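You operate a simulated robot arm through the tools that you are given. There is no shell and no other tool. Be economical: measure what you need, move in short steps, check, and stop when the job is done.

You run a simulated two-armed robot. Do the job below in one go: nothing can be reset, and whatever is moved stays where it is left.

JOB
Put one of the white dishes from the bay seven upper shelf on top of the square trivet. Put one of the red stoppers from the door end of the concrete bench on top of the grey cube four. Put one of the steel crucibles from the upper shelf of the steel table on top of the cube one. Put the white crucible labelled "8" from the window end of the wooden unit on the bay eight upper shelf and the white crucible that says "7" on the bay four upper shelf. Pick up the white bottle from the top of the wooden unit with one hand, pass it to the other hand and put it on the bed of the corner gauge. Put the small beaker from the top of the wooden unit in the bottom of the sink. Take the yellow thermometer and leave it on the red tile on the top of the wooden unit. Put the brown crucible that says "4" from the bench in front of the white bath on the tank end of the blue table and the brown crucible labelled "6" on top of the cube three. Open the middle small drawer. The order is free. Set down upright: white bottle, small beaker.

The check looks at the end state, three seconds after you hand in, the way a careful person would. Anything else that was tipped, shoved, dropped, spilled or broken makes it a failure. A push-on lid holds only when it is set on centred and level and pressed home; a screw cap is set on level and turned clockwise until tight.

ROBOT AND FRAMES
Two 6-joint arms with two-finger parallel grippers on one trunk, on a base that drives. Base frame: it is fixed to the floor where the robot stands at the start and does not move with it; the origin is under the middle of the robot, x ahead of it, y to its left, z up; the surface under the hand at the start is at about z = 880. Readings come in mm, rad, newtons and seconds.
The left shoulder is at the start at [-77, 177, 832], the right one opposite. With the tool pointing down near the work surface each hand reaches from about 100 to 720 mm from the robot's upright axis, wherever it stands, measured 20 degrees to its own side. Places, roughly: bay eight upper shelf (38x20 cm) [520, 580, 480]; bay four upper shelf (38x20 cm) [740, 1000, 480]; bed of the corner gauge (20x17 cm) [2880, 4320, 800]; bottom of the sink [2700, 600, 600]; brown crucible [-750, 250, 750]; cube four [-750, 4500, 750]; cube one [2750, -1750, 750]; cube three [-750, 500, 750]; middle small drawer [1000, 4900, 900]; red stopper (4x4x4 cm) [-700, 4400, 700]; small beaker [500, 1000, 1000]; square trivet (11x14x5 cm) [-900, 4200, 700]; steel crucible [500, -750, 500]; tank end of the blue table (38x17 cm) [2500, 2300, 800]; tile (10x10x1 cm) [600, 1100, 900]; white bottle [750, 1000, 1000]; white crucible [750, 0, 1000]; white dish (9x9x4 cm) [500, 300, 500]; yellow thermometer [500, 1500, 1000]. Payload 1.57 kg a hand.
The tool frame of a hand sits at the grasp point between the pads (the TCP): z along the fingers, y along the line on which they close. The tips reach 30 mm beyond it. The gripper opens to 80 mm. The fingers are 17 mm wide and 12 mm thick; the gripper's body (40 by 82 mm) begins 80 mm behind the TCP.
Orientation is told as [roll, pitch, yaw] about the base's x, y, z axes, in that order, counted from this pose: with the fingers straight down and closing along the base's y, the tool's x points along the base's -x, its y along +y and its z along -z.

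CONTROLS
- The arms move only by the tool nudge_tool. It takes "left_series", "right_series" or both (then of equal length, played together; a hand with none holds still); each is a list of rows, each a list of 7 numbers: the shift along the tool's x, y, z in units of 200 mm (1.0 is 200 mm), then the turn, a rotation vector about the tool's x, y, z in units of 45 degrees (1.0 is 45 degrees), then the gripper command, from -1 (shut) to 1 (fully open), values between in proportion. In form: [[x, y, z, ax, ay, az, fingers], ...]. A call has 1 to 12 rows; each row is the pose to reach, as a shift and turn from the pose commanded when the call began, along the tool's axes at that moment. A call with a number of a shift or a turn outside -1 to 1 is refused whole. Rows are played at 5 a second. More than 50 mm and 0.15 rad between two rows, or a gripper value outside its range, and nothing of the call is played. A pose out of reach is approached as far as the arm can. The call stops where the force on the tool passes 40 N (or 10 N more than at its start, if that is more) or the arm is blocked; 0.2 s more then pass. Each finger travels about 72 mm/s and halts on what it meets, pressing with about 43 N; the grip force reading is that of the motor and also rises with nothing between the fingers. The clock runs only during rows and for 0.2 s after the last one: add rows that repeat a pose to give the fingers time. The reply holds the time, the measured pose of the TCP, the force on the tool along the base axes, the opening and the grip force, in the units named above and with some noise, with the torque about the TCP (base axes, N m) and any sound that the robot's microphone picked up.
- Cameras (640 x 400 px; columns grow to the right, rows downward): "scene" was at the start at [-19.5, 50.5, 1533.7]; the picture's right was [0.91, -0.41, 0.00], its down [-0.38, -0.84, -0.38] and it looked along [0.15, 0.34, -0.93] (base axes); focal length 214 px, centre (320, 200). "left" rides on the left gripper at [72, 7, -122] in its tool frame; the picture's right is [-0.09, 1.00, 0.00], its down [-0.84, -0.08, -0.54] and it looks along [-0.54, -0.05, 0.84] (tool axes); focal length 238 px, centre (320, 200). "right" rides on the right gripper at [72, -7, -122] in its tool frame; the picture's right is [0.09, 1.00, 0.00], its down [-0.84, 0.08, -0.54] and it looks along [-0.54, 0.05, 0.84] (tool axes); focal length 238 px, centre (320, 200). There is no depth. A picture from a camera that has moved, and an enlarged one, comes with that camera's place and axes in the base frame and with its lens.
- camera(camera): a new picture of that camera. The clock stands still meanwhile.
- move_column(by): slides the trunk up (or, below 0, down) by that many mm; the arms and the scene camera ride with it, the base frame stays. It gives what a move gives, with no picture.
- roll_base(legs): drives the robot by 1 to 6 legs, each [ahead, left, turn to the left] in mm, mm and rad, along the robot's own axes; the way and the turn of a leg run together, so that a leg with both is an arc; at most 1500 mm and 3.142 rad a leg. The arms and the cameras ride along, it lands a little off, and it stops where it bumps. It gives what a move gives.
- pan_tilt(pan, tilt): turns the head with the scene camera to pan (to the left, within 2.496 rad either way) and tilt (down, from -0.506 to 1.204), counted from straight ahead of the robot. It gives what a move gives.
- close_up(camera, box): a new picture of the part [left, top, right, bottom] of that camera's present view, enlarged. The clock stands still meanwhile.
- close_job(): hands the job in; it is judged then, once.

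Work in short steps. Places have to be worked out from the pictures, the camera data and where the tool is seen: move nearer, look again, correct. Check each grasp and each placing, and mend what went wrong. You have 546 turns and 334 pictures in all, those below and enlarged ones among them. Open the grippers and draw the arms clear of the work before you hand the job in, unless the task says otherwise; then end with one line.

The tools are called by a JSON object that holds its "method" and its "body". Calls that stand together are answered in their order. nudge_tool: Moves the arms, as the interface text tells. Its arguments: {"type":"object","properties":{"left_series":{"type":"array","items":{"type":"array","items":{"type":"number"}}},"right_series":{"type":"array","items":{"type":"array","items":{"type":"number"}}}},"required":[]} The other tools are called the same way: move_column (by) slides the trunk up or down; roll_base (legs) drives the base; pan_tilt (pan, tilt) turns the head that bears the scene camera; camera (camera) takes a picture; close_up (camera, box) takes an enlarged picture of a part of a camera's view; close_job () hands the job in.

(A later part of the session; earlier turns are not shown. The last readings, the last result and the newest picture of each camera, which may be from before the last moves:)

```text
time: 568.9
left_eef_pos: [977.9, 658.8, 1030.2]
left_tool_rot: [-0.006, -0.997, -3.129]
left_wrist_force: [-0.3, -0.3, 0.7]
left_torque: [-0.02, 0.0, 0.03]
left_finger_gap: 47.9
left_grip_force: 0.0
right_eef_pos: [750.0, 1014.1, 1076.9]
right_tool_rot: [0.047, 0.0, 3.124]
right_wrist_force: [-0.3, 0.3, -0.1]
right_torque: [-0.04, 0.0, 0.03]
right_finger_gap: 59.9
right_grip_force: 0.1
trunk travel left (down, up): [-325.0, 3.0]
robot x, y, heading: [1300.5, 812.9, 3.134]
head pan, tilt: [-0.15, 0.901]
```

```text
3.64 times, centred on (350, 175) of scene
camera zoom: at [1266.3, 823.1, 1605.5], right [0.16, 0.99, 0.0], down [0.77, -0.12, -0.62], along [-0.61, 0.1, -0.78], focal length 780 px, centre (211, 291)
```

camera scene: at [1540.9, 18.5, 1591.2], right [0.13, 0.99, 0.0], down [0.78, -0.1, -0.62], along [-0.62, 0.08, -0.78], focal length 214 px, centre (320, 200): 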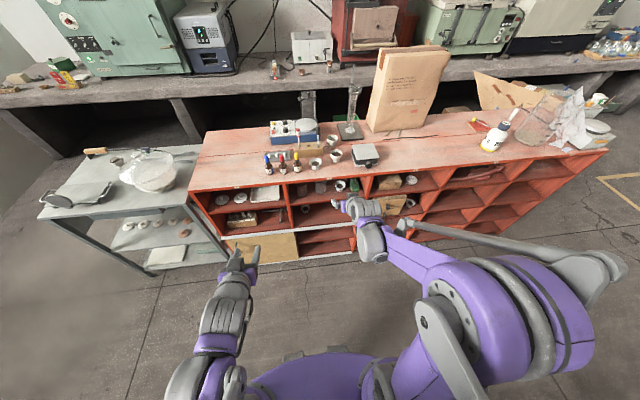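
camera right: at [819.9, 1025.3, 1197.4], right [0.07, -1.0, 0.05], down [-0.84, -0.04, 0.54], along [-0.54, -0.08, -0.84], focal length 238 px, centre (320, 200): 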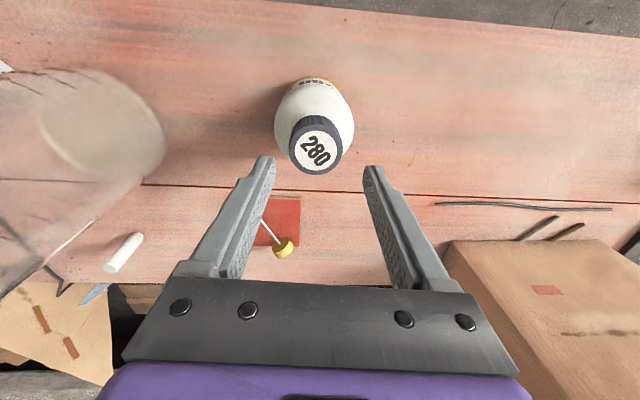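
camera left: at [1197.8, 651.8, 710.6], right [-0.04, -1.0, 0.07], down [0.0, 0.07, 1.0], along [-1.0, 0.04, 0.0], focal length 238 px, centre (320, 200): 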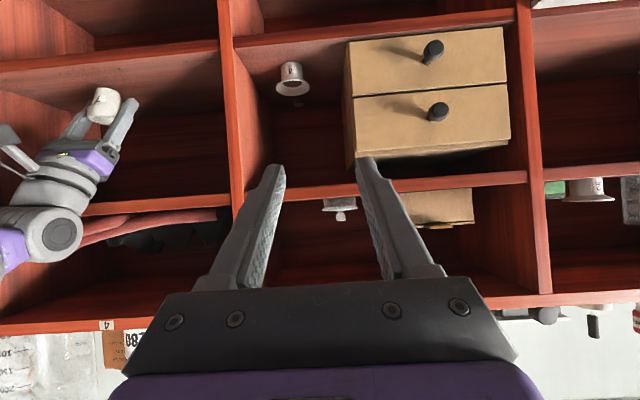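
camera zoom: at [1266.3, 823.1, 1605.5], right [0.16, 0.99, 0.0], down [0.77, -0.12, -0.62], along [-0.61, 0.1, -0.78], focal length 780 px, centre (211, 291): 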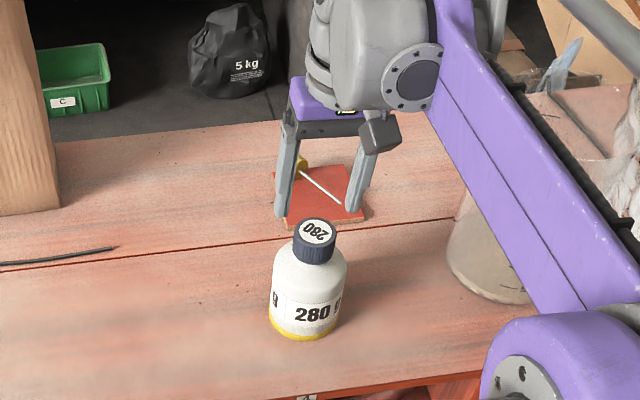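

Aligned. Lower 46 mm so the tips cover the top 15 mm of the cap, then check.

{"method": "nudge_tool", "body": {"right_series": [[0, -0.005, 0.1, 0, 0, 0, 0.5], [0, -0.005, 0.18, 0, 0, 0, 0.5], [0, -0.005, 0.21, 0, 0, 0, 0.5]]}}

{"method": "camera", "body": {"camera": "right"}}

{"method": "close_up", "body": {"camera": "scene", "box": [310, 130, 390, 200]}}

```text
time: 569.7
left_eef_pos: [978.9, 657.9, 1028.6]
left_tool_rot: [-0.006, -0.997, -3.127]
left_wrist_force: [-0.5, -0.8, -1.2]
left_torque: [-0.03, 0.03, -0.04]
left_finger_gap: 47.8
left_grip_force: 0.1
right_eef_pos: [748.6, 1013.9, 1034.6]
right_tool_rot: [0.049, -0.001, 3.123]
right_wrist_force: [0.4, 0.0, 0.3]
right_torque: [0.01, -0.05, -0.02]
right_finger_gap: 60.0
right_grip_force: 0.1
trunk travel left (down, up): [-325.0, 3.0]
robot x, y, heading: [1298.4, 813.2, 3.132]
head pan, tilt: [-0.15, 0.901]
```

```text
110 pictures are left
camera right: at [819.6, 1025.7, 1155.3], right [0.07, -1.0, 0.05], down [-0.84, -0.04, 0.54], along [-0.54, -0.08, -0.84], focal length 238 px, centre (320, 200)
```

right: 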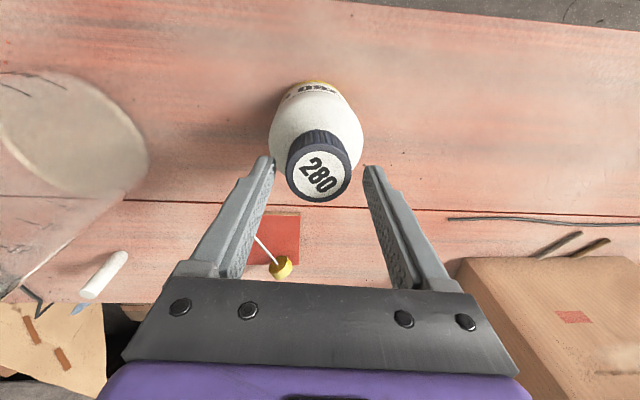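

```text
5.71 times, centred on (350, 165) of scene
camera zoom: at [1266.1, 822.9, 1605.6], right [0.16, 0.99, 0.0], down [0.77, -0.12, -0.62], along [-0.61, 0.1, -0.78], focal length 1226 px, centre (149, 400)
```

zoom: 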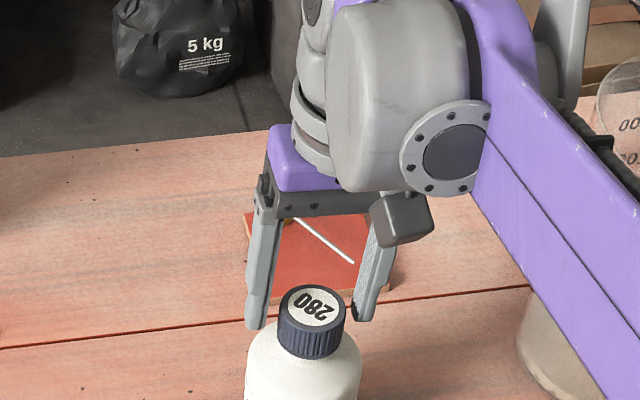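

Centred with 12 mm overlap. Lower 3 mm more and close.

{"method": "nudge_tool", "body": {"right_series": [[0.005, 0, 0.016, 0, 0, 0, 0.5], [0.005, 0, 0.016, 0, 0, 0, -1], [0.005, 0, 0.016, 0, 0, 0, -1], [0.005, 0, 0.016, 0, 0, 0, -1], [0.005, 0, 0.016, 0, 0, 0, -1]]}}

{"method": "nudge_tool", "body": {"right_series": [[0, 0, -0.05, 0, 0, 0, -1], [0, 0, -0.15, 0, 0, 0, -1], [0, 0, -0.25, 0, 0, 0, -1]]}}

{"method": "camera", "body": {"camera": "right"}}

{"method": "close_up", "body": {"camera": "scene", "box": [290, 120, 410, 220]}}

```text
time: 570.9
left_eef_pos: [979.5, 657.3, 1029.5]
left_tool_rot: [-0.005, -0.996, -3.129]
left_wrist_force: [0.6, -0.8, -0.6]
left_torque: [0.0, 0.02, -0.02]
left_finger_gap: 47.8
left_grip_force: 0.0
right_eef_pos: [750.8, 1014.8, 1030.9]
right_tool_rot: [0.049, 0.0, 3.121]
right_wrist_force: [0.7, 0.7, 1.1]
right_torque: [0.27, -0.02, -0.02]
right_finger_gap: 41.4
right_grip_force: 42.7
trunk travel left (down, up): [-325.0, 3.0]
robot x, y, heading: [1299.7, 809.1, 3.135]
head pan, tilt: [-0.15, 0.901]
```

```text
time: 571.7
left_eef_pos: [978.4, 659.2, 1030.2]
left_tool_rot: [-0.005, -0.996, -3.13]
left_wrist_force: [-0.1, 0.4, 0.5]
left_torque: [-0.02, 0.0, 0.0]
left_finger_gap: 48.0
left_grip_force: 0.1
right_eef_pos: [748.8, 1016.6, 1080.7]
right_tool_rot: [0.048, 0.0, 3.123]
right_wrist_force: [0.6, 0.3, -3.1]
right_torque: [0.01, -0.01, -0.01]
right_finger_gap: 40.7
right_grip_force: 43.0
trunk travel left (down, up): [-325.0, 3.0]
robot x, y, heading: [1298.4, 808.8, 3.128]
head pan, tilt: [-0.15, 0.901]
```

```text
108 pictures are left
camera right: at [819.2, 1027.6, 1201.8], right [0.07, -1.0, 0.05], down [-0.84, -0.04, 0.54], along [-0.54, -0.08, -0.84], focal length 238 px, centre (320, 200)
```

right: 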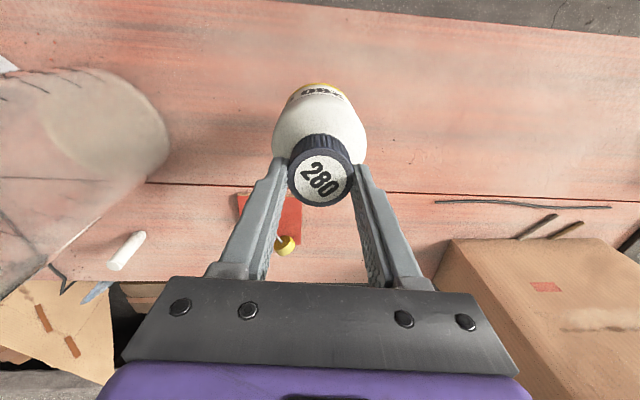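

```text
4.00 times, centred on (350, 170) of scene
camera zoom: at [1265.9, 822.9, 1605.6], right [0.16, 0.99, 0.0], down [0.77, -0.12, -0.62], along [-0.61, 0.1, -0.78], focal length 858 px, centre (200, 320)
```

zoom: 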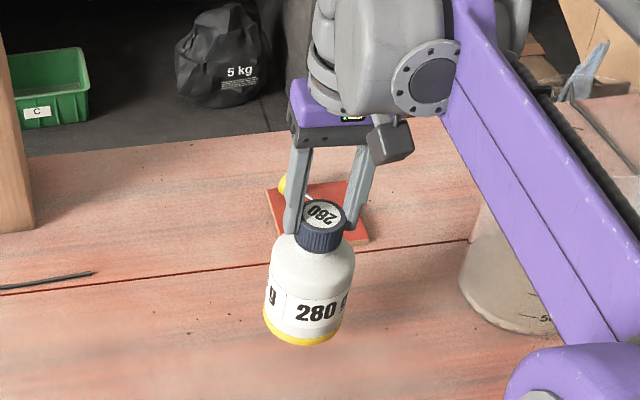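

Bottle is held. Back out 420 mm, bring it toward the centre, and level the left hand behind it for the hand-over.

{"method": "roll_base", "body": {"legs": [[-420, 0, 0]]}}

{"method": "nudge_tool", "body": {"right_series": [[0, 0.16, 0, 0, 0, 0, -1], [0, 0.32, 0, 0, 0, 0, -1], [0, 0.48, 0, 0, 0, 0, -1], [0, 0.64, 0, 0, 0, 0, -1], [0, 0.8, 0, 0, 0, 0, -1]]}}

{"method": "nudge_tool", "body": {"left_series": [[-0.02, -0.1, 0.02, 0, -0.12, 0, 1], [-0.05, -0.2, 0.05, 0, -0.25, 0, 1], [-0.08, -0.3, 0.08, 0, -0.38, 0, 1], [-0.11, -0.4, 0.11, 0, -0.51, 0, 1], [-0.138, -0.5, 0.14, 0, -0.64, 0, 1]]}}

{"method": "camera", "body": {"camera": "left"}}

{"method": "camera", "body": {"camera": "scene"}}

```text
time: 574.3
left_eef_pos: [1400.1, 654.6, 1030.6]
left_tool_rot: [-0.006, -0.995, -3.128]
left_wrist_force: [-0.3, -0.2, -0.2]
left_torque: [0.01, -0.02, 0.02]
left_finger_gap: 48.0
left_grip_force: 0.0
right_eef_pos: [1170.0, 1013.4, 1081.5]
right_tool_rot: [0.046, 0.001, 3.124]
right_wrist_force: [0.1, 0.2, -3.2]
right_torque: [0.03, 0.01, -0.02]
right_finger_gap: 40.3
right_grip_force: 43.1
trunk travel left (down, up): [-325.0, 3.0]
robot x, y, heading: [1719.8, 811.5, 3.132]
head pan, tilt: [-0.15, 0.901]
```

```text
time: 575.5
left_eef_pos: [1398.6, 654.0, 1029.5]
left_tool_rot: [-0.005, -0.996, -3.128]
left_wrist_force: [-0.2, 0.2, -0.4]
left_torque: [-0.02, 0.01, -0.01]
left_finger_gap: 48.3
left_grip_force: 0.0
right_eef_pos: [1168.0, 850.9, 1087.7]
right_tool_rot: [0.047, 0.0, 3.123]
right_wrist_force: [0.1, 0.7, -3.0]
right_torque: [0.01, -0.01, 0.0]
right_finger_gap: 40.6
right_grip_force: 43.5
trunk travel left (down, up): [-325.0, 3.0]
robot x, y, heading: [1723.0, 807.4, 3.136]
head pan, tilt: [-0.15, 0.901]
```

```text
time: 576.7
left_eef_pos: [1359.9, 753.1, 1051.9]
left_tool_rot: [-0.042, -1.499, -3.091]
left_wrist_force: [-0.3, 0.3, -0.2]
left_torque: [0.02, -0.02, 0.0]
left_finger_gap: 80.2
left_grip_force: 0.1
left hand out of reach, approached as far as the arm can: row 5
right_eef_pos: [1167.6, 852.5, 1089.1]
right_tool_rot: [0.048, 0.001, 3.123]
right_wrist_force: [0.6, 0.1, -2.9]
right_torque: [0.0, 0.0, -0.03]
right_finger_gap: 40.7
right_grip_force: 43.0
trunk travel left (down, up): [-325.0, 3.0]
robot x, y, heading: [1723.7, 810.8, 3.133]
head pan, tilt: [-0.15, 0.901]
```

```text
106 pictures are left
camera left: at [1486.6, 748.9, 988.1], right [0.0, -1.0, 0.09], down [0.48, 0.08, 0.87], along [-0.88, 0.04, 0.48], focal length 238 px, centre (320, 200)
```

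left: 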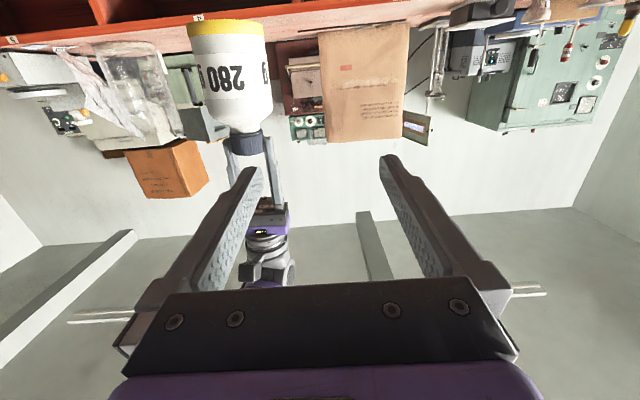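

```text
105 pictures are left
camera scene: at [1687.9, 819.9, 1605.6], right [0.16, 0.99, 0.0], down [0.77, -0.12, -0.62], along [-0.61, 0.1, -0.78], focal length 214 px, centre (320, 200)
```

scene: 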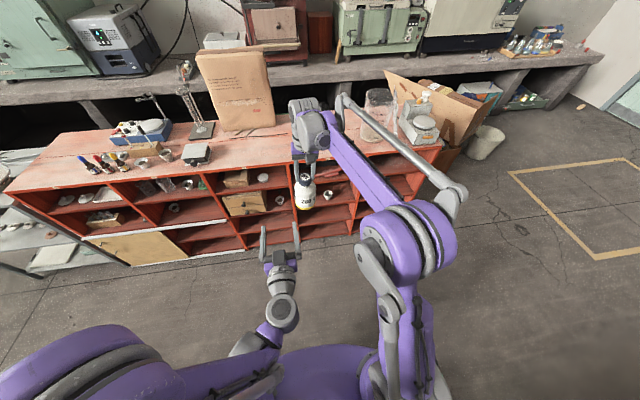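

Rotating the right hand 90° about its axis lets both grippers hold the cap at crossing directions. Do that in two steps.

{"method": "nudge_tool", "body": {"right_series": [[0, 0, 0, 0, 0, -0.165, -1], [0, 0, 0, 0, 0, -0.33, -1], [0, 0, 0, 0, 0, -0.5, -1], [0, 0, 0, 0, 0, -0.66, -1], [0, 0, 0, 0, 0, -0.83, -1], [0, 0, 0, 0, 0, -1, -1]]}}

{"method": "nudge_tool", "body": {"right_series": [[0, 0, 0, 0, 0, -0.165, -1], [0, 0, 0, 0, 0, -0.33, -1], [0, 0, 0, 0, 0, -0.5, -1], [0, 0, 0, 0, 0, -0.66, -1], [0, 0, 0, 0, 0, -0.83, -1], [0, 0, 0, 0, 0, -1, -1]]}}

{"method": "camera", "body": {"camera": "right"}}

{"method": "camera", "body": {"camera": "left"}}

```text
time: 578.1
left_eef_pos: [1358.6, 753.8, 1051.0]
left_tool_rot: [-0.031, -1.496, -3.099]
left_wrist_force: [1.1, -0.5, 0.3]
left_torque: [-0.04, -0.03, -0.01]
left_finger_gap: 79.9
left_grip_force: 0.1
right_eef_pos: [1168.2, 852.3, 1087.8]
right_tool_rot: [0.035, -0.034, -2.373]
right_wrist_force: [0.0, -0.2, -2.5]
right_torque: [0.04, 0.0, 0.0]
right_finger_gap: 40.3
right_grip_force: 43.3
trunk travel left (down, up): [-325.0, 3.0]
robot x, y, heading: [1721.5, 809.3, 3.131]
head pan, tilt: [-0.15, 0.901]
```

```text
time: 579.5
left_eef_pos: [1356.9, 754.4, 1050.9]
left_tool_rot: [-0.032, -1.496, -3.1]
left_wrist_force: [0.5, 1.3, 0.4]
left_torque: [0.0, 0.02, -0.01]
left_finger_gap: 80.0
left_grip_force: 0.0
right_eef_pos: [1166.9, 852.5, 1087.1]
right_tool_rot: [0.0, -0.047, -1.587]
right_wrist_force: [-0.1, -0.1, -2.3]
right_torque: [-0.01, 0.02, 0.0]
right_finger_gap: 40.7
right_grip_force: 42.8
trunk travel left (down, up): [-325.0, 3.0]
robot x, y, heading: [1721.7, 809.6, 3.139]
head pan, tilt: [-0.15, 0.901]
```

```text
104 pictures are left
camera right: at [1160.3, 930.7, 1205.3], right [1.0, 0.08, 0.0], down [0.06, -0.81, 0.58], along [0.04, -0.58, -0.81], focal length 238 px, centre (320, 200)
```

right: 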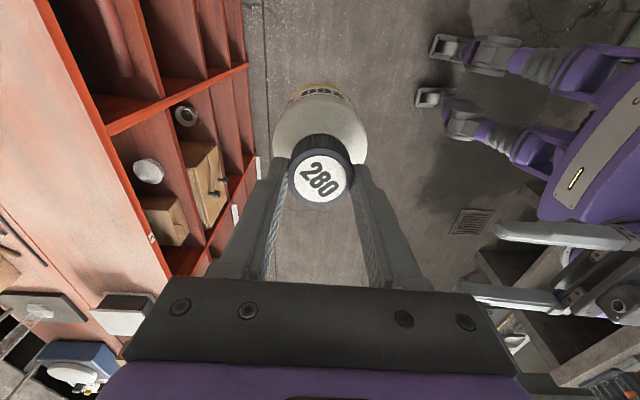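

```text
103 pictures are left
camera left: at [1485.5, 749.3, 988.1], right [0.0, -1.0, 0.09], down [0.48, 0.08, 0.88], along [-0.88, 0.04, 0.48], focal length 238 px, centre (320, 200)
```

left: 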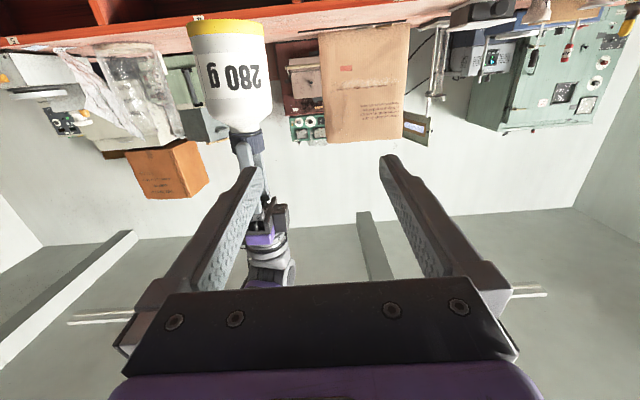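

Cross-grip ready. Move the left hand in line behind the cap.

{"method": "nudge_tool", "body": {"left_series": [[-0.03, -0.16, 0.09, 0, 0, 0, 0.6], [-0.06, -0.32, 0.18, 0, 0, 0, 0.6], [-0.085, -0.487, 0.275, 0, 0, 0, 0.6]]}}

{"method": "camera", "body": {"camera": "left"}}

{"method": "close_up", "body": {"camera": "scene", "box": [240, 90, 400, 240]}}

```text
time: 580.3
left_eef_pos: [1303.0, 852.2, 1065.0]
left_tool_rot: [-0.026, -1.498, -3.107]
left_wrist_force: [-0.7, 0.2, 0.1]
left_torque: [0.0, 0.01, 0.02]
left_finger_gap: 64.2
left_grip_force: 0.1
right_eef_pos: [1167.2, 853.1, 1087.5]
right_tool_rot: [0.002, -0.05, -1.588]
right_wrist_force: [0.1, 0.9, -3.1]
right_torque: [0.02, 0.03, 0.01]
right_finger_gap: 40.6
right_grip_force: 42.9
trunk travel left (down, up): [-325.0, 3.0]
robot x, y, heading: [1719.6, 806.7, 3.135]
head pan, tilt: [-0.15, 0.901]
```

```text
102 pictures are left
camera left: at [1429.7, 847.5, 1001.9], right [0.0, -1.0, 0.09], down [0.48, 0.08, 0.87], along [-0.88, 0.04, 0.48], focal length 238 px, centre (320, 200)
```

left: 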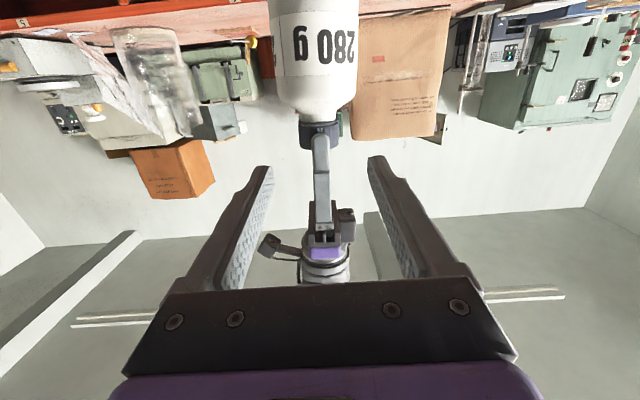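

```text
2.67 times, centred on (320, 165) of scene
camera zoom: at [1687.1, 820.7, 1605.6], right [0.16, 0.99, 0.0], down [0.77, -0.12, -0.62], along [-0.61, 0.1, -0.78], focal length 572 px, centre (320, 293)
```

zoom: 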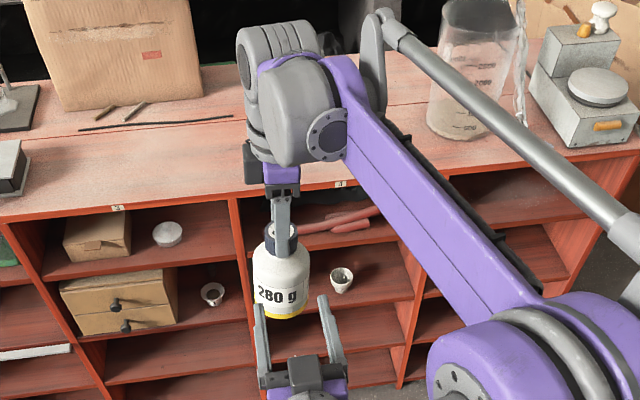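

Cap spans z≈1047–1075, centred in y. Advance the left hand 136 mm to it.

{"method": "nudge_tool", "body": {"left_series": [[-0.007, 0.001, 0.17, 0, 0, 0, 0.6], [-0.014, 0.003, 0.34, 0, 0, 0, 0.6], [-0.022, 0.004, 0.51, 0, 0, 0, 0.6], [-0.029, 0.005, 0.67, 0, 0, 0, 0.6]]}}

{"method": "camera", "body": {"camera": "left"}}

{"method": "camera", "body": {"camera": "right"}}

```text
time: 581.3
left_eef_pos: [1166.0, 850.4, 1060.4]
left_tool_rot: [-0.034, -1.499, -3.101]
left_wrist_force: [-0.3, 0.5, 0.4]
left_torque: [0.02, 0.01, -0.01]
left_finger_gap: 63.9
left_grip_force: 0.0
right_eef_pos: [1166.3, 852.9, 1087.0]
right_tool_rot: [0.004, -0.046, -1.589]
right_wrist_force: [-0.7, 0.7, -2.2]
right_torque: [0.03, -0.03, 0.0]
right_finger_gap: 40.6
right_grip_force: 42.7
trunk travel left (down, up): [-325.0, 3.0]
robot x, y, heading: [1721.7, 809.8, 3.131]
head pan, tilt: [-0.15, 0.901]
```

```text
100 pictures are left
camera left: at [1294.2, 844.4, 996.6], right [0.0, -1.0, 0.09], down [0.48, 0.08, 0.87], along [-0.88, 0.04, 0.48], focal length 238 px, centre (320, 200)
```

left: 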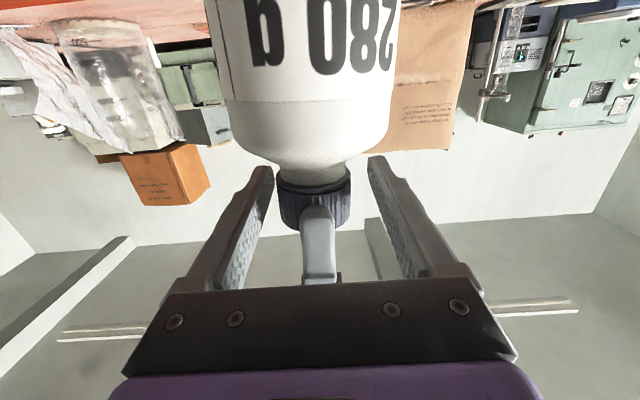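

```text
99 pictures are left
camera right: at [1159.6, 930.9, 1205.1], right [1.0, 0.07, 0.0], down [0.06, -0.81, 0.58], along [0.04, -0.58, -0.81], focal length 238 px, centre (320, 200)
```

right: 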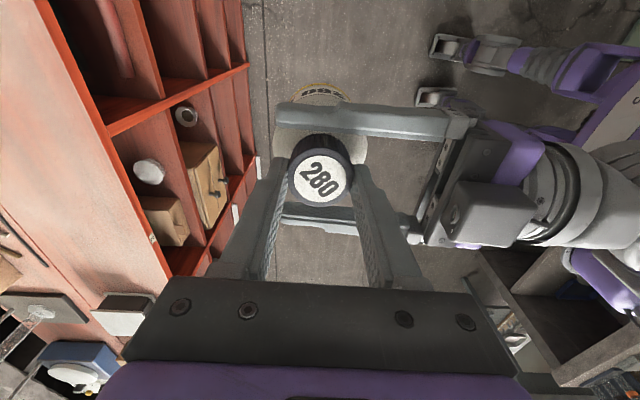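

Raise the left hand 8 mm to the cap's middle, then close on the cap.

{"method": "nudge_tool", "body": {"left_series": [[-0.04, 0, 0, 0, 0, 0, 0.6], [-0.04, 0, 0, 0, 0, 0, 0], [-0.04, 0, 0, 0, 0, 0, -1], [-0.04, 0, 0, 0, 0, 0, -1], [-0.04, 0, 0, 0, 0, 0, -1]]}}

{"method": "camera", "body": {"camera": "left"}}

```text
time: 582.5
left_eef_pos: [1169.2, 850.3, 1068.6]
left_tool_rot: [-0.034, -1.499, -3.104]
left_wrist_force: [-3.8, 23.8, -2.8]
left_torque: [-0.4, -0.06, 0.04]
left_finger_gap: 41.7
left_grip_force: 42.7
right_eef_pos: [1167.6, 850.4, 1087.4]
right_tool_rot: [0.001, -0.05, -1.587]
right_wrist_force: [4.3, -23.1, 1.7]
right_torque: [-0.02, 0.03, -0.04]
right_finger_gap: 40.4
right_grip_force: 42.9
trunk travel left (down, up): [-325.0, 3.0]
robot x, y, heading: [1721.9, 810.0, 3.133]
head pan, tilt: [-0.15, 0.901]
```

```text
98 pictures are left
camera left: at [1295.1, 845.7, 1005.1], right [0.0, -1.0, 0.09], down [0.48, 0.08, 0.87], along [-0.88, 0.04, 0.48], focal length 238 px, centre (320, 200)
```

left: 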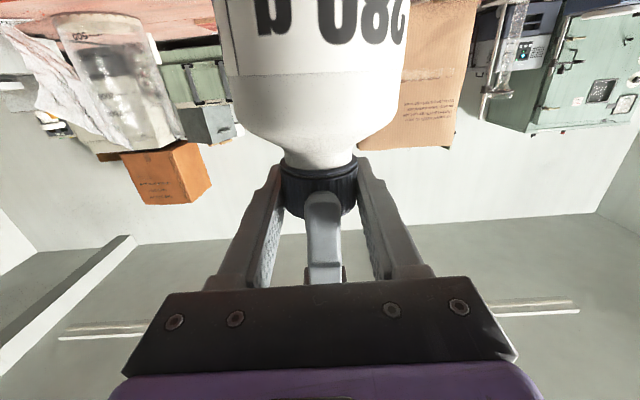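

Both hands hold the cap. Open the right hand and lift it clear.

{"method": "nudge_tool", "body": {"right_series": [[0, 0, 0, 0, 0, 0, -0.2], [0, 0, 0, 0, 0, 0, 0.5], [0, 0, 0, 0, 0, 0, 0.5]]}}

{"method": "nudge_tool", "body": {"right_series": [[0, 0, -0.1, 0, 0, 0, 0.5], [0, 0, -0.25, 0, 0, 0, 0.5], [-0.1, 0, -0.4, 0, 0, 0, 0.5]]}}

{"method": "camera", "body": {"camera": "left"}}

{"method": "camera", "body": {"camera": "right"}}

```text
time: 583.3
left_eef_pos: [1167.6, 848.7, 1068.0]
left_tool_rot: [-0.034, -1.5, -3.096]
left_wrist_force: [0.4, 0.3, 0.0]
left_torque: [0.0, 0.02, -0.01]
left_finger_gap: 41.1
left_grip_force: 42.9
right_eef_pos: [1167.3, 853.2, 1086.9]
right_tool_rot: [0.002, -0.048, -1.59]
right_wrist_force: [-1.1, 0.2, -0.1]
right_torque: [0.04, -0.01, 0.01]
right_finger_gap: 60.1
right_grip_force: 0.1
trunk travel left (down, up): [-325.0, 3.0]
robot x, y, heading: [1722.7, 808.1, 3.134]
head pan, tilt: [-0.15, 0.901]
```

```text
time: 584.1
left_eef_pos: [1168.1, 849.3, 1067.8]
left_tool_rot: [-0.044, -1.5, -3.088]
left_wrist_force: [-0.1, -0.1, -0.1]
left_torque: [0.04, -0.02, -0.01]
left_finger_gap: 41.1
left_grip_force: 42.8
right_eef_pos: [1168.1, 834.6, 1168.9]
right_tool_rot: [0.001, -0.048, -1.59]
right_wrist_force: [-1.4, -0.4, -0.8]
right_torque: [0.02, 0.0, -0.03]
right_finger_gap: 59.9
right_grip_force: 0.0
trunk travel left (down, up): [-325.0, 3.0]
robot x, y, heading: [1721.2, 812.9, 3.132]
head pan, tilt: [-0.15, 0.901]
```

```text
97 pictures are left
camera left: at [1295.0, 843.9, 1005.2], right [0.0, -1.0, 0.09], down [0.48, 0.08, 0.87], along [-0.88, 0.04, 0.48], focal length 238 px, centre (320, 200)
```

left: 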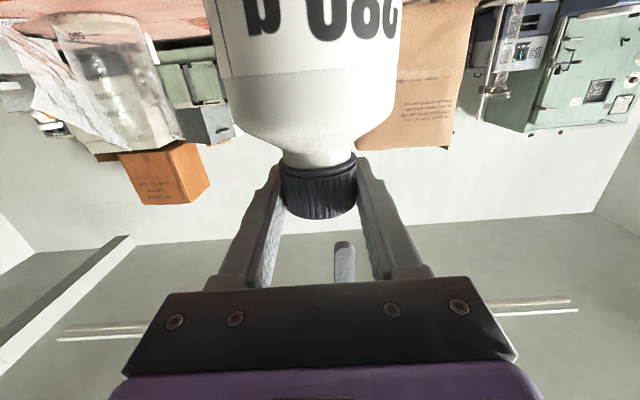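

```text
96 pictures are left
camera right: at [1160.6, 912.7, 1287.3], right [1.0, 0.07, 0.0], down [0.06, -0.81, 0.58], along [0.04, -0.58, -0.81], focal length 238 px, centre (320, 200)
```

right: 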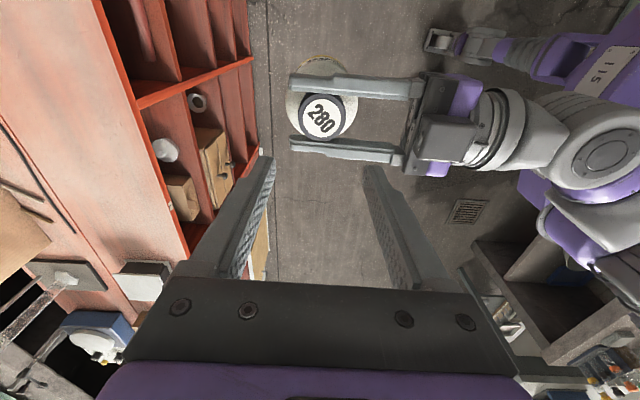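

Hand-over done: the left hand holds the bottle. Move the right hand aside, then drive toward the corner gauge.

{"method": "nudge_tool", "body": {"right_series": [[0.2, 0, 0, 0, 0, 0, 0.5], [0.4, 0, 0, 0, 0, 0, 0.5], [0.6, 0, 0, 0, 0, 0, 0.5], [0.8, 0, 0, 0, 0, 0, 0.5], [1.0, 0, 0, 0, 0, 0, 0.5]]}}

{"method": "roll_base", "body": {"legs": [[120, 0, 0], [0, 0, -1.561], [1400, 0, 0], [1200, 0, 0]]}}

{"method": "pan_tilt", "body": {"pan": -0.9, "tilt": 0.5}}

{"method": "camera", "body": {"camera": "scene"}}

{"method": "camera", "body": {"camera": "left"}}

```text
time: 585.3
left_eef_pos: [1167.9, 850.5, 1070.5]
left_tool_rot: [-0.027, -1.5, -3.108]
left_wrist_force: [0.6, -0.1, 0.7]
left_torque: [0.02, -0.02, 0.0]
left_finger_gap: 41.1
left_grip_force: 43.2
right_eef_pos: [1171.4, 1036.1, 1158.6]
right_tool_rot: [0.0, -0.049, -1.588]
right_wrist_force: [-0.7, 0.3, 0.0]
right_torque: [0.0, -0.02, 0.0]
right_finger_gap: 59.8
right_grip_force: 0.0
trunk travel left (down, up): [-325.0, 3.0]
robot x, y, heading: [1717.6, 809.9, 3.136]
head pan, tilt: [-0.15, 0.901]
```

```text
time: 602.5
left_eef_pos: [1586.9, 3948.7, 1068.1]
left_tool_rot: [-0.037, -1.501, 1.658]
left_wrist_force: [-0.8, -0.4, -1.9]
left_torque: [0.03, 0.0, -0.01]
left_finger_gap: 40.9
left_grip_force: 42.9
right_eef_pos: [1771.0, 3952.9, 1158.3]
right_tool_rot: [0.0, -0.048, -3.119]
right_wrist_force: [-0.7, -0.4, -0.2]
right_torque: [-0.02, 0.03, -0.03]
right_finger_gap: 59.7
right_grip_force: 0.1
trunk travel left (down, up): [-325.0, 3.0]
robot x, y, heading: [1566.7, 3394.0, 1.599]
head pan, tilt: [-0.15, 0.901]
```

```text
time: 603.6
left_eef_pos: [1587.6, 3948.6, 1067.2]
left_tool_rot: [-0.036, -1.5, 1.657]
left_wrist_force: [-0.6, 0.3, -2.7]
left_torque: [0.01, -0.01, 0.03]
left_finger_gap: 40.7
left_grip_force: 42.8
right_eef_pos: [1770.1, 3951.4, 1158.4]
right_tool_rot: [-0.001, -0.049, -3.118]
right_wrist_force: [0.0, 0.5, -0.3]
right_torque: [0.01, 0.01, -0.02]
right_finger_gap: 60.4
right_grip_force: 0.1
trunk travel left (down, up): [-325.0, 3.0]
robot x, y, heading: [1568.5, 3393.3, 1.601]
head pan, tilt: [-0.901, 0.499]
```

```text
95 pictures are left
camera scene: at [1638.4, 3408.9, 1639.4], right [0.65, -0.76, 0.0], down [-0.37, -0.31, -0.88], along [0.67, 0.57, -0.48], focal length 214 px, centre (320, 200)
```

scene: 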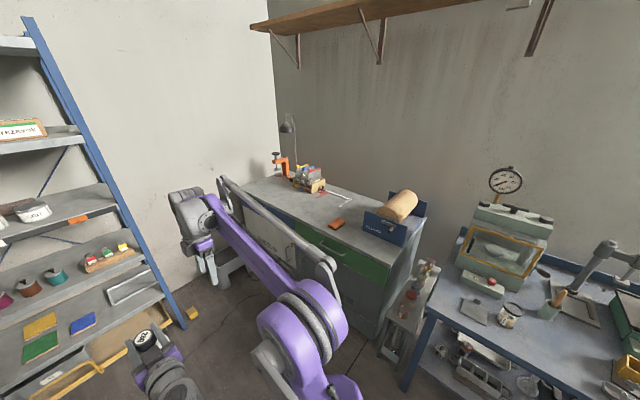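

```text
94 pictures are left
camera left: at [1586.6, 3822.1, 1005.1], right [-1.0, -0.04, 0.09], down [0.1, -0.48, 0.87], along [0.01, 0.88, 0.48], focal length 238 px, centre (320, 200)
```

left: 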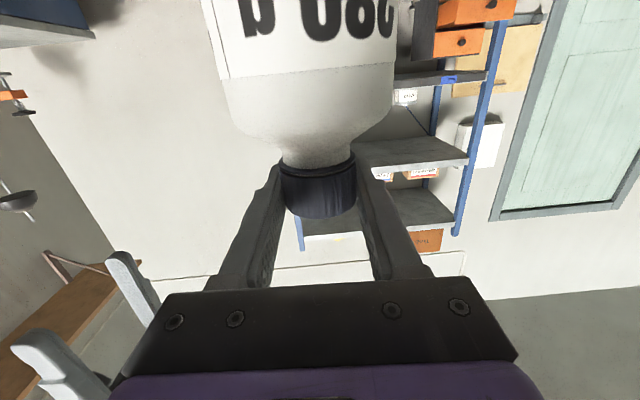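

{"method": "close_up", "body": {"camera": "scene", "box": [240, 110, 440, 270]}}

{"method": "close_up", "body": {"camera": "scene", "box": [420, 150, 640, 320]}}

```text
2.50 times, centred on (340, 190) of scene
camera zoom: at [1638.4, 3408.9, 1639.4], right [0.65, -0.76, 0.0], down [-0.37, -0.31, -0.88], along [0.67, 0.57, -0.48], focal length 536 px, centre (270, 225)
```

zoom: 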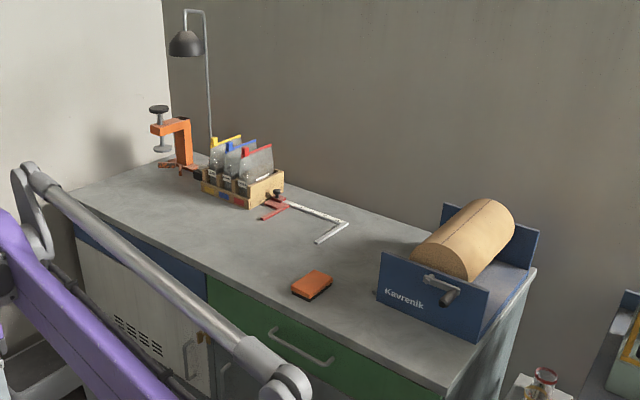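

```text
2.35 times, centred on (530, 235) of scene
camera zoom: at [1638.4, 3408.9, 1639.4], right [0.65, -0.76, 0.0], down [-0.37, -0.31, -0.88], along [0.67, 0.57, -0.48], focal length 505 px, centre (-174, 118)
```

zoom: 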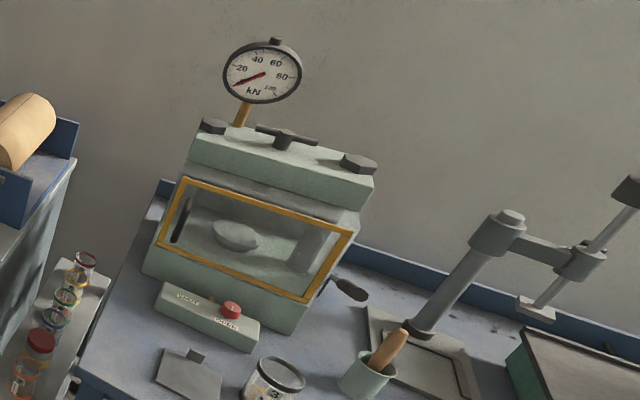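

The corner gauge is the U/L-shaped ruler jig on the green bench; its bed is ≈(2880,4330), z≈800. I turn to face +x, and move to (1850,4230).

{"method": "roll_base", "body": {"legs": [[0, 0, -1.6], [280, 0, 0], [0, 840, 0]]}}

{"method": "pan_tilt", "body": {"pan": 0, "tilt": 0.7}}

{"method": "camera", "body": {"camera": "scene"}}

{"method": "camera", "body": {"camera": "right"}}

```text
time: 616.7
left_eef_pos: [2354.1, 4245.0, 1068.4]
left_tool_rot: [-0.037, -1.5, 0.096]
left_wrist_force: [0.1, 1.1, -3.3]
left_torque: [-0.03, -0.02, 0.01]
left_finger_gap: 40.8
left_grip_force: 43.5
right_eef_pos: [2359.2, 4062.5, 1160.3]
right_tool_rot: [0.0, -0.046, 1.605]
right_wrist_force: [-0.7, 0.2, -0.3]
right_torque: [0.01, -0.01, -0.02]
right_finger_gap: 59.7
right_grip_force: 0.1
trunk travel left (down, up): [-325.0, 3.0]
robot x, y, heading: [1798.4, 4255.6, 0.044]
head pan, tilt: [-0.901, 0.499]
```

```text
time: 617.9
left_eef_pos: [2354.0, 4246.7, 1068.3]
left_tool_rot: [-0.037, -1.501, 0.099]
left_wrist_force: [0.3, 0.7, -2.3]
left_torque: [0.01, 0.0, 0.01]
left_finger_gap: 40.8
left_grip_force: 42.9
right_eef_pos: [2359.9, 4062.1, 1160.0]
right_tool_rot: [0.0, -0.046, 1.605]
right_wrist_force: [-0.3, 0.0, -0.4]
right_torque: [-0.04, 0.01, 0.0]
right_finger_gap: 60.1
right_grip_force: 0.0
trunk travel left (down, up): [-325.0, 3.0]
robot x, y, heading: [1801.3, 4257.9, 0.043]
head pan, tilt: [0.0, 0.7]
```

```text
91 pictures are left
camera scene: at [1839.2, 4256.6, 1621.7], right [0.04, -1.0, 0.0], down [-0.64, -0.03, -0.76], along [0.76, 0.03, -0.64], focal length 214 px, centre (320, 200)
```

scene: 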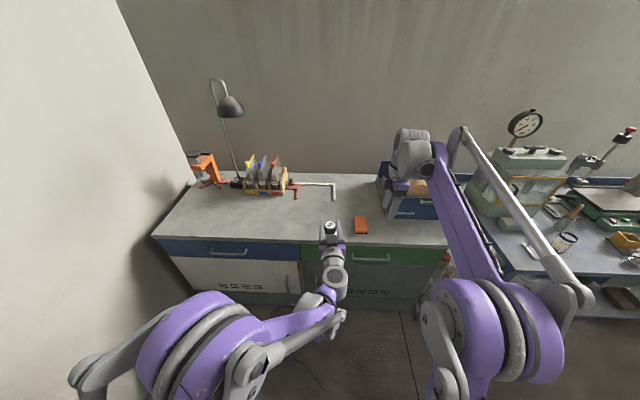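

```text
90 pictures are left
camera right: at [2367.1, 3984.7, 1277.3], right [-0.99, -0.13, 0.0], down [-0.11, 0.81, 0.58], along [-0.07, 0.58, -0.81], focal length 238 px, centre (320, 200)
```

right: 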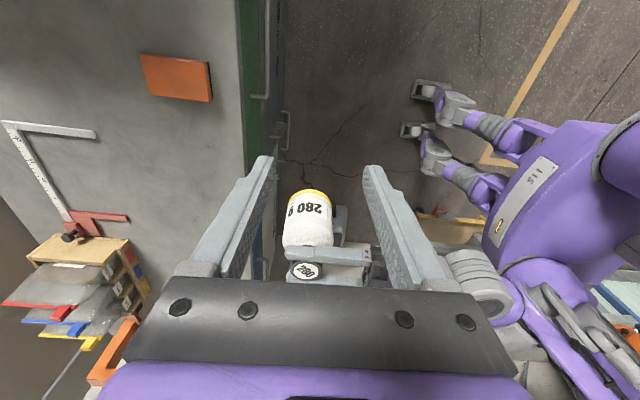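

Bed centre ≈(2885,4332). Square up, shift left 90 and drive ahead 470.

{"method": "roll_base", "body": {"legs": [[0, 0, -0.043], [0, 90, 0], [460, 0, 0]]}}

{"method": "camera", "body": {"camera": "right"}}

{"method": "camera", "body": {"camera": "scene"}}

```text
time: 622.0
left_eef_pos: [2794.9, 4308.7, 1068.4]
left_tool_rot: [-0.042, -1.494, 0.054]
left_wrist_force: [0.5, 0.3, -1.8]
left_torque: [0.01, -0.01, 0.03]
left_finger_gap: 40.7
left_grip_force: 43.1
right_eef_pos: [2792.0, 4124.4, 1159.2]
right_tool_rot: [0.001, -0.046, 1.555]
right_wrist_force: [-0.7, -0.1, -0.1]
right_torque: [-0.07, -0.02, 0.0]
right_finger_gap: 60.1
right_grip_force: 0.1
trunk travel left (down, up): [-325.0, 3.0]
robot x, y, heading: [2240.7, 4347.6, -0.003]
head pan, tilt: [0.0, 0.7]
stopped in leg 3: the robot was blocked; the commanded pose is now the measured one
```

```text
89 pictures are left
camera right: at [2795.5, 4046.9, 1276.4], right [-1.0, -0.08, 0.0], down [-0.06, 0.81, 0.58], along [-0.04, 0.58, -0.81], focal length 238 px, centre (320, 200)
```

right: 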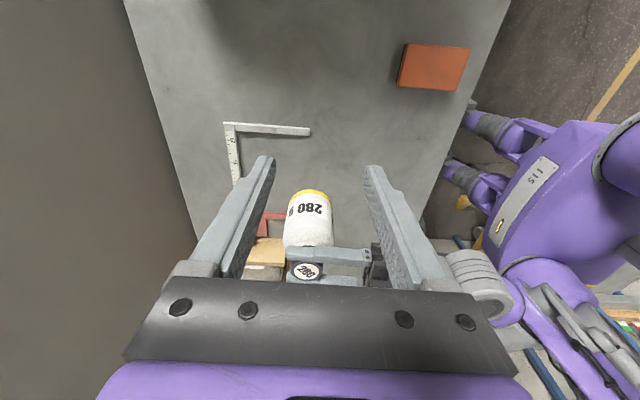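

```text
88 pictures are left
camera scene: at [2282.2, 4345.2, 1621.9], right [0.0, -1.0, 0.0], down [-0.65, 0.0, -0.76], along [0.76, 0.0, -0.65], focal length 214 px, centre (320, 200)
```

scene: 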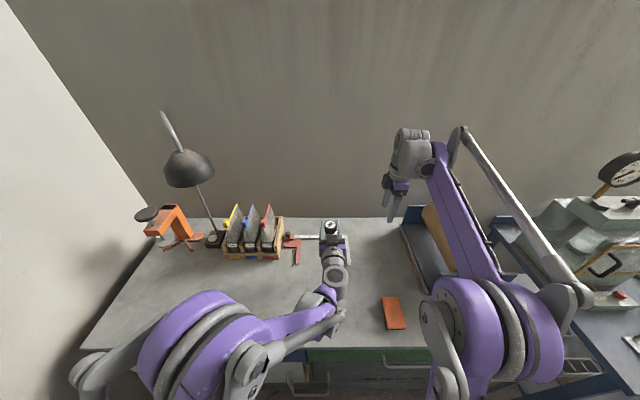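

The base touched the bench front; I back off 12 mm and reach the rest with the arm.

{"method": "roll_base", "body": {"legs": [[-12, 0, 0]]}}

{"method": "nudge_tool", "body": {"left_series": [[-0.012, 0.04, 0.17, 0, 0, 0, -1], [-0.024, 0.08, 0.34, 0, 0, 0, -1], [-0.036, 0.118, 0.51, 0, 0, 0, -1]]}}

{"method": "camera", "body": {"camera": "right"}}

{"method": "close_up", "body": {"camera": "scene", "box": [260, 170, 400, 290]}}

```text
time: 622.8
left_eef_pos: [2782.5, 4309.6, 1067.9]
left_tool_rot: [-0.041, -1.497, 0.052]
left_wrist_force: [0.0, -0.2, -3.7]
left_torque: [-0.02, 0.01, -0.02]
left_finger_gap: 40.8
left_grip_force: 42.8
right_eef_pos: [2779.5, 4124.8, 1158.8]
right_tool_rot: [0.003, -0.048, 1.556]
right_wrist_force: [-0.2, 0.0, -0.8]
right_torque: [-0.04, -0.02, 0.03]
right_finger_gap: 59.9
right_grip_force: 0.0
trunk travel left (down, up): [-325.0, 3.0]
robot x, y, heading: [2230.7, 4346.5, -0.007]
head pan, tilt: [0.0, 0.7]
```

```text
time: 623.6
left_eef_pos: [2881.9, 4335.4, 1068.8]
left_tool_rot: [-0.044, -1.498, 0.055]
left_wrist_force: [0.7, 0.1, -3.0]
left_torque: [-0.02, -0.02, 0.0]
left_finger_gap: 41.0
left_grip_force: 43.1
right_eef_pos: [2776.6, 4125.0, 1159.3]
right_tool_rot: [0.0, -0.049, 1.556]
right_wrist_force: [0.7, 0.1, 0.1]
right_torque: [0.0, 0.0, 0.03]
right_finger_gap: 60.0
right_grip_force: 0.0
trunk travel left (down, up): [-325.0, 3.0]
robot x, y, heading: [2228.1, 4345.4, -0.002]
head pan, tilt: [0.0, 0.7]
```

```text
87 pictures are left
camera right: at [2781.1, 4047.2, 1276.7], right [-1.0, -0.08, 0.0], down [-0.06, 0.81, 0.58], along [-0.04, 0.58, -0.81], focal length 238 px, centre (320, 200)
```

right: 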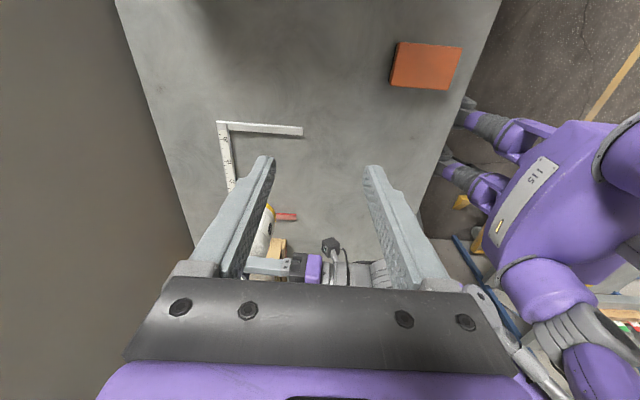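

```text
3.33 times, centred on (330, 230) of scene
camera zoom: at [2267.4, 4345.6, 1621.7], right [0.0, -1.0, 0.0], down [-0.64, 0.0, -0.76], along [0.76, 0.0, -0.64], focal length 715 px, centre (287, 100)
```

zoom: 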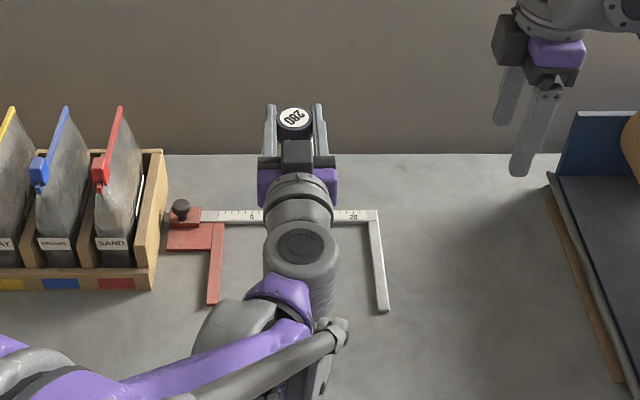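

Bottle is over the middle of the bed. Lower the trunk 125 mm.

{"method": "move_column", "body": {"by": -122}}

{"method": "close_up", "body": {"camera": "scene", "box": [260, 170, 400, 290]}}

{"method": "camera", "body": {"camera": "left"}}

{"method": "camera", "body": {"camera": "right"}}

```text
time: 625.1
left_eef_pos: [2882.5, 4333.7, 946.3]
left_tool_rot: [-0.04, -1.499, 0.051]
left_wrist_force: [-1.6, -1.0, -2.5]
left_torque: [-0.01, -0.05, 0.03]
left_finger_gap: 40.9
left_grip_force: 42.5
right_eef_pos: [2777.8, 4125.0, 1037.6]
right_tool_rot: [-0.001, -0.045, 1.554]
right_wrist_force: [0.1, -0.1, -0.5]
right_torque: [0.0, -0.02, -0.02]
right_finger_gap: 60.2
right_grip_force: 0.2
trunk travel left (down, up): [-203.0, 125.0]
robot x, y, heading: [2225.5, 4350.0, -0.003]
head pan, tilt: [0.0, 0.7]
```

```text
3.33 times, centred on (330, 230) of scene
camera zoom: at [2271.4, 4345.4, 1495.2], right [0.0, -1.0, 0.0], down [-0.64, 0.0, -0.76], along [0.76, 0.0, -0.64], focal length 715 px, centre (287, 100)
```

zoom: 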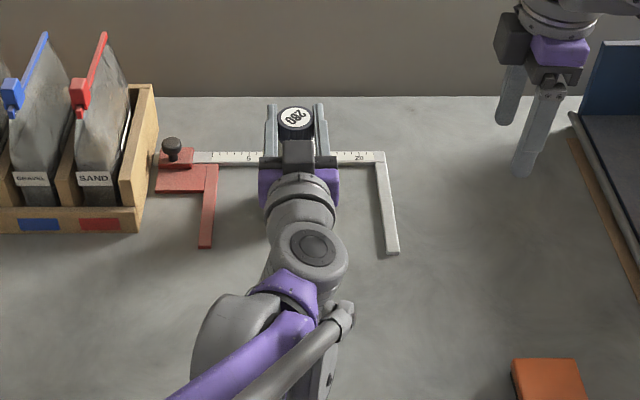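

```text
84 pictures are left
camera left: at [2755.2, 4339.3, 882.9], right [-0.01, 1.0, 0.09], down [-0.48, -0.08, 0.87], along [0.88, -0.04, 0.48], focal length 238 px, centre (320, 200)
```

left: 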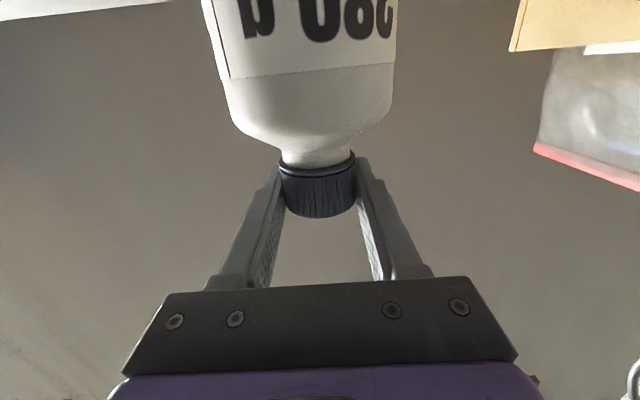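

```text
83 pictures are left
camera right: at [2780.6, 4047.2, 1155.1], right [-1.0, -0.08, 0.0], down [-0.06, 0.81, 0.58], along [-0.04, 0.58, -0.81], focal length 238 px, centre (320, 200)
```

right: 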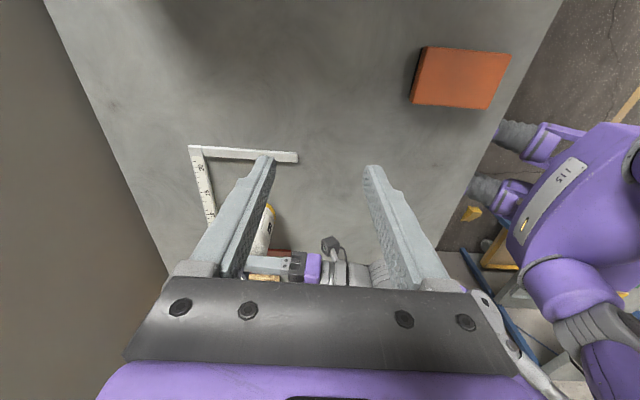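

Lower the last ~15 mm in small steps to contact.

{"method": "nudge_tool", "body": {"left_series": [[0.04, 0, 0.003, 0, 0, 0, -1], [0.055, 0, 0.004, 0, 0, 0, -1], [0.07, 0, 0.005, 0, 0, 0, -1], [0.08, 0, 0.006, 0, 0, 0, -1], [0.09, 0, 0.0065, 0, 0, 0, -1]]}}

```text
time: 626.3
left_eef_pos: [2879.4, 4333.6, 929.9]
left_tool_rot: [-0.016, -1.502, 0.03]
left_wrist_force: [8.3, -2.5, 35.1]
left_torque: [0.03, 0.01, 0.02]
left_finger_gap: 41.0
left_grip_force: 42.4
right_eef_pos: [2775.3, 4125.2, 1038.0]
right_tool_rot: [0.0, -0.048, 1.554]
right_wrist_force: [0.4, 0.8, 0.5]
right_torque: [0.0, 0.02, 0.02]
right_finger_gap: 60.1
right_grip_force: 0.2
trunk travel left (down, up): [-203.0, 125.0]
robot x, y, heading: [2224.9, 4348.4, -0.003]
head pan, tilt: [0.0, 0.7]
```

Contact at the expected height. Relieve, open, and draw straight back.

{"method": "nudge_tool", "body": {"left_series": [[-0.01, 0, 0, 0, 0, 0, -1], [-0.01, 0, 0, 0, 0, 0, 0], [-0.01, 0, 0, 0, 0, 0, 0.7], [-0.01, 0, 0, 0, 0, 0, 0.7]]}}

{"method": "nudge_tool", "body": {"left_series": [[0, 0, -0.15, 0, 0, 0, 0.7], [0, 0, -0.35, 0, 0, 0, 0.7], [0, 0, -0.55, 0, 0, 0, 0.7], [0, 0, -0.75, 0, 0, 0, 0.7]]}}

{"method": "camera", "body": {"camera": "left"}}

{"method": "close_up", "body": {"camera": "scene", "box": [260, 170, 400, 290]}}

```text
time: 627.3
left_eef_pos: [2882.5, 4333.5, 929.8]
left_tool_rot: [-0.044, -1.498, 0.056]
left_wrist_force: [-0.4, -0.5, -0.2]
left_torque: [0.0, 0.01, 0.01]
left_finger_gap: 68.0
left_grip_force: 0.0
right_eef_pos: [2776.4, 4124.7, 1037.2]
right_tool_rot: [0.001, -0.046, 1.554]
right_wrist_force: [0.6, 0.7, 0.0]
right_torque: [-0.01, 0.01, -0.01]
right_finger_gap: 60.1
right_grip_force: 0.0
trunk travel left (down, up): [-203.0, 125.0]
robot x, y, heading: [2229.3, 4344.9, -0.001]
head pan, tilt: [0.0, 0.7]
```

```text
time: 628.3
left_eef_pos: [2731.5, 4333.5, 942.9]
left_tool_rot: [-0.039, -1.499, 0.053]
left_wrist_force: [0.0, 0.5, 0.8]
left_torque: [0.02, 0.02, -0.04]
left_finger_gap: 67.9
left_grip_force: 0.1
right_eef_pos: [2776.0, 4125.0, 1038.4]
right_tool_rot: [0.0, -0.048, 1.555]
right_wrist_force: [0.0, 0.0, -0.2]
right_torque: [0.01, -0.02, 0.01]
right_finger_gap: 60.1
right_grip_force: 0.0
trunk travel left (down, up): [-203.0, 125.0]
robot x, y, heading: [2228.0, 4348.0, -0.004]
head pan, tilt: [0.0, 0.7]
```

```text
82 pictures are left
camera left: at [2604.4, 4338.8, 879.5], right [-0.01, 1.0, 0.09], down [-0.48, -0.08, 0.87], along [0.88, -0.04, 0.48], focal length 238 px, centre (320, 200)
```

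left: 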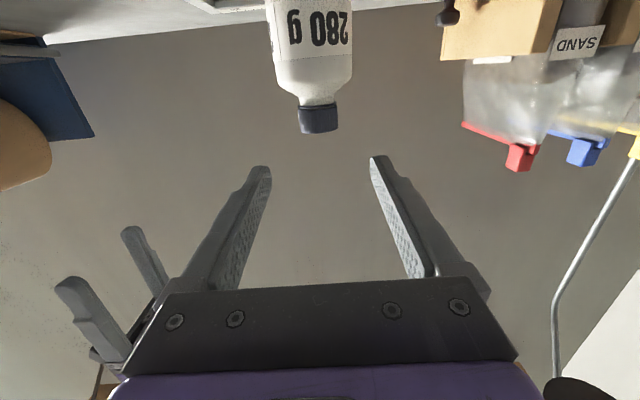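

```text
3.33 times, centred on (330, 230) of scene
camera zoom: at [2269.9, 4345.6, 1495.2], right [0.0, -1.0, 0.0], down [-0.64, 0.0, -0.77], along [0.77, 0.0, -0.64], focal length 715 px, centre (287, 100)
```

zoom: 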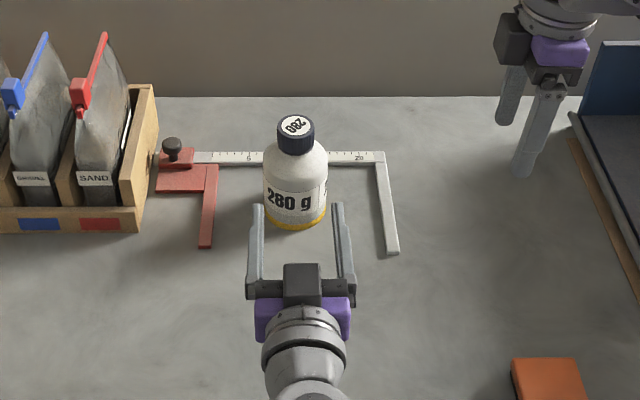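

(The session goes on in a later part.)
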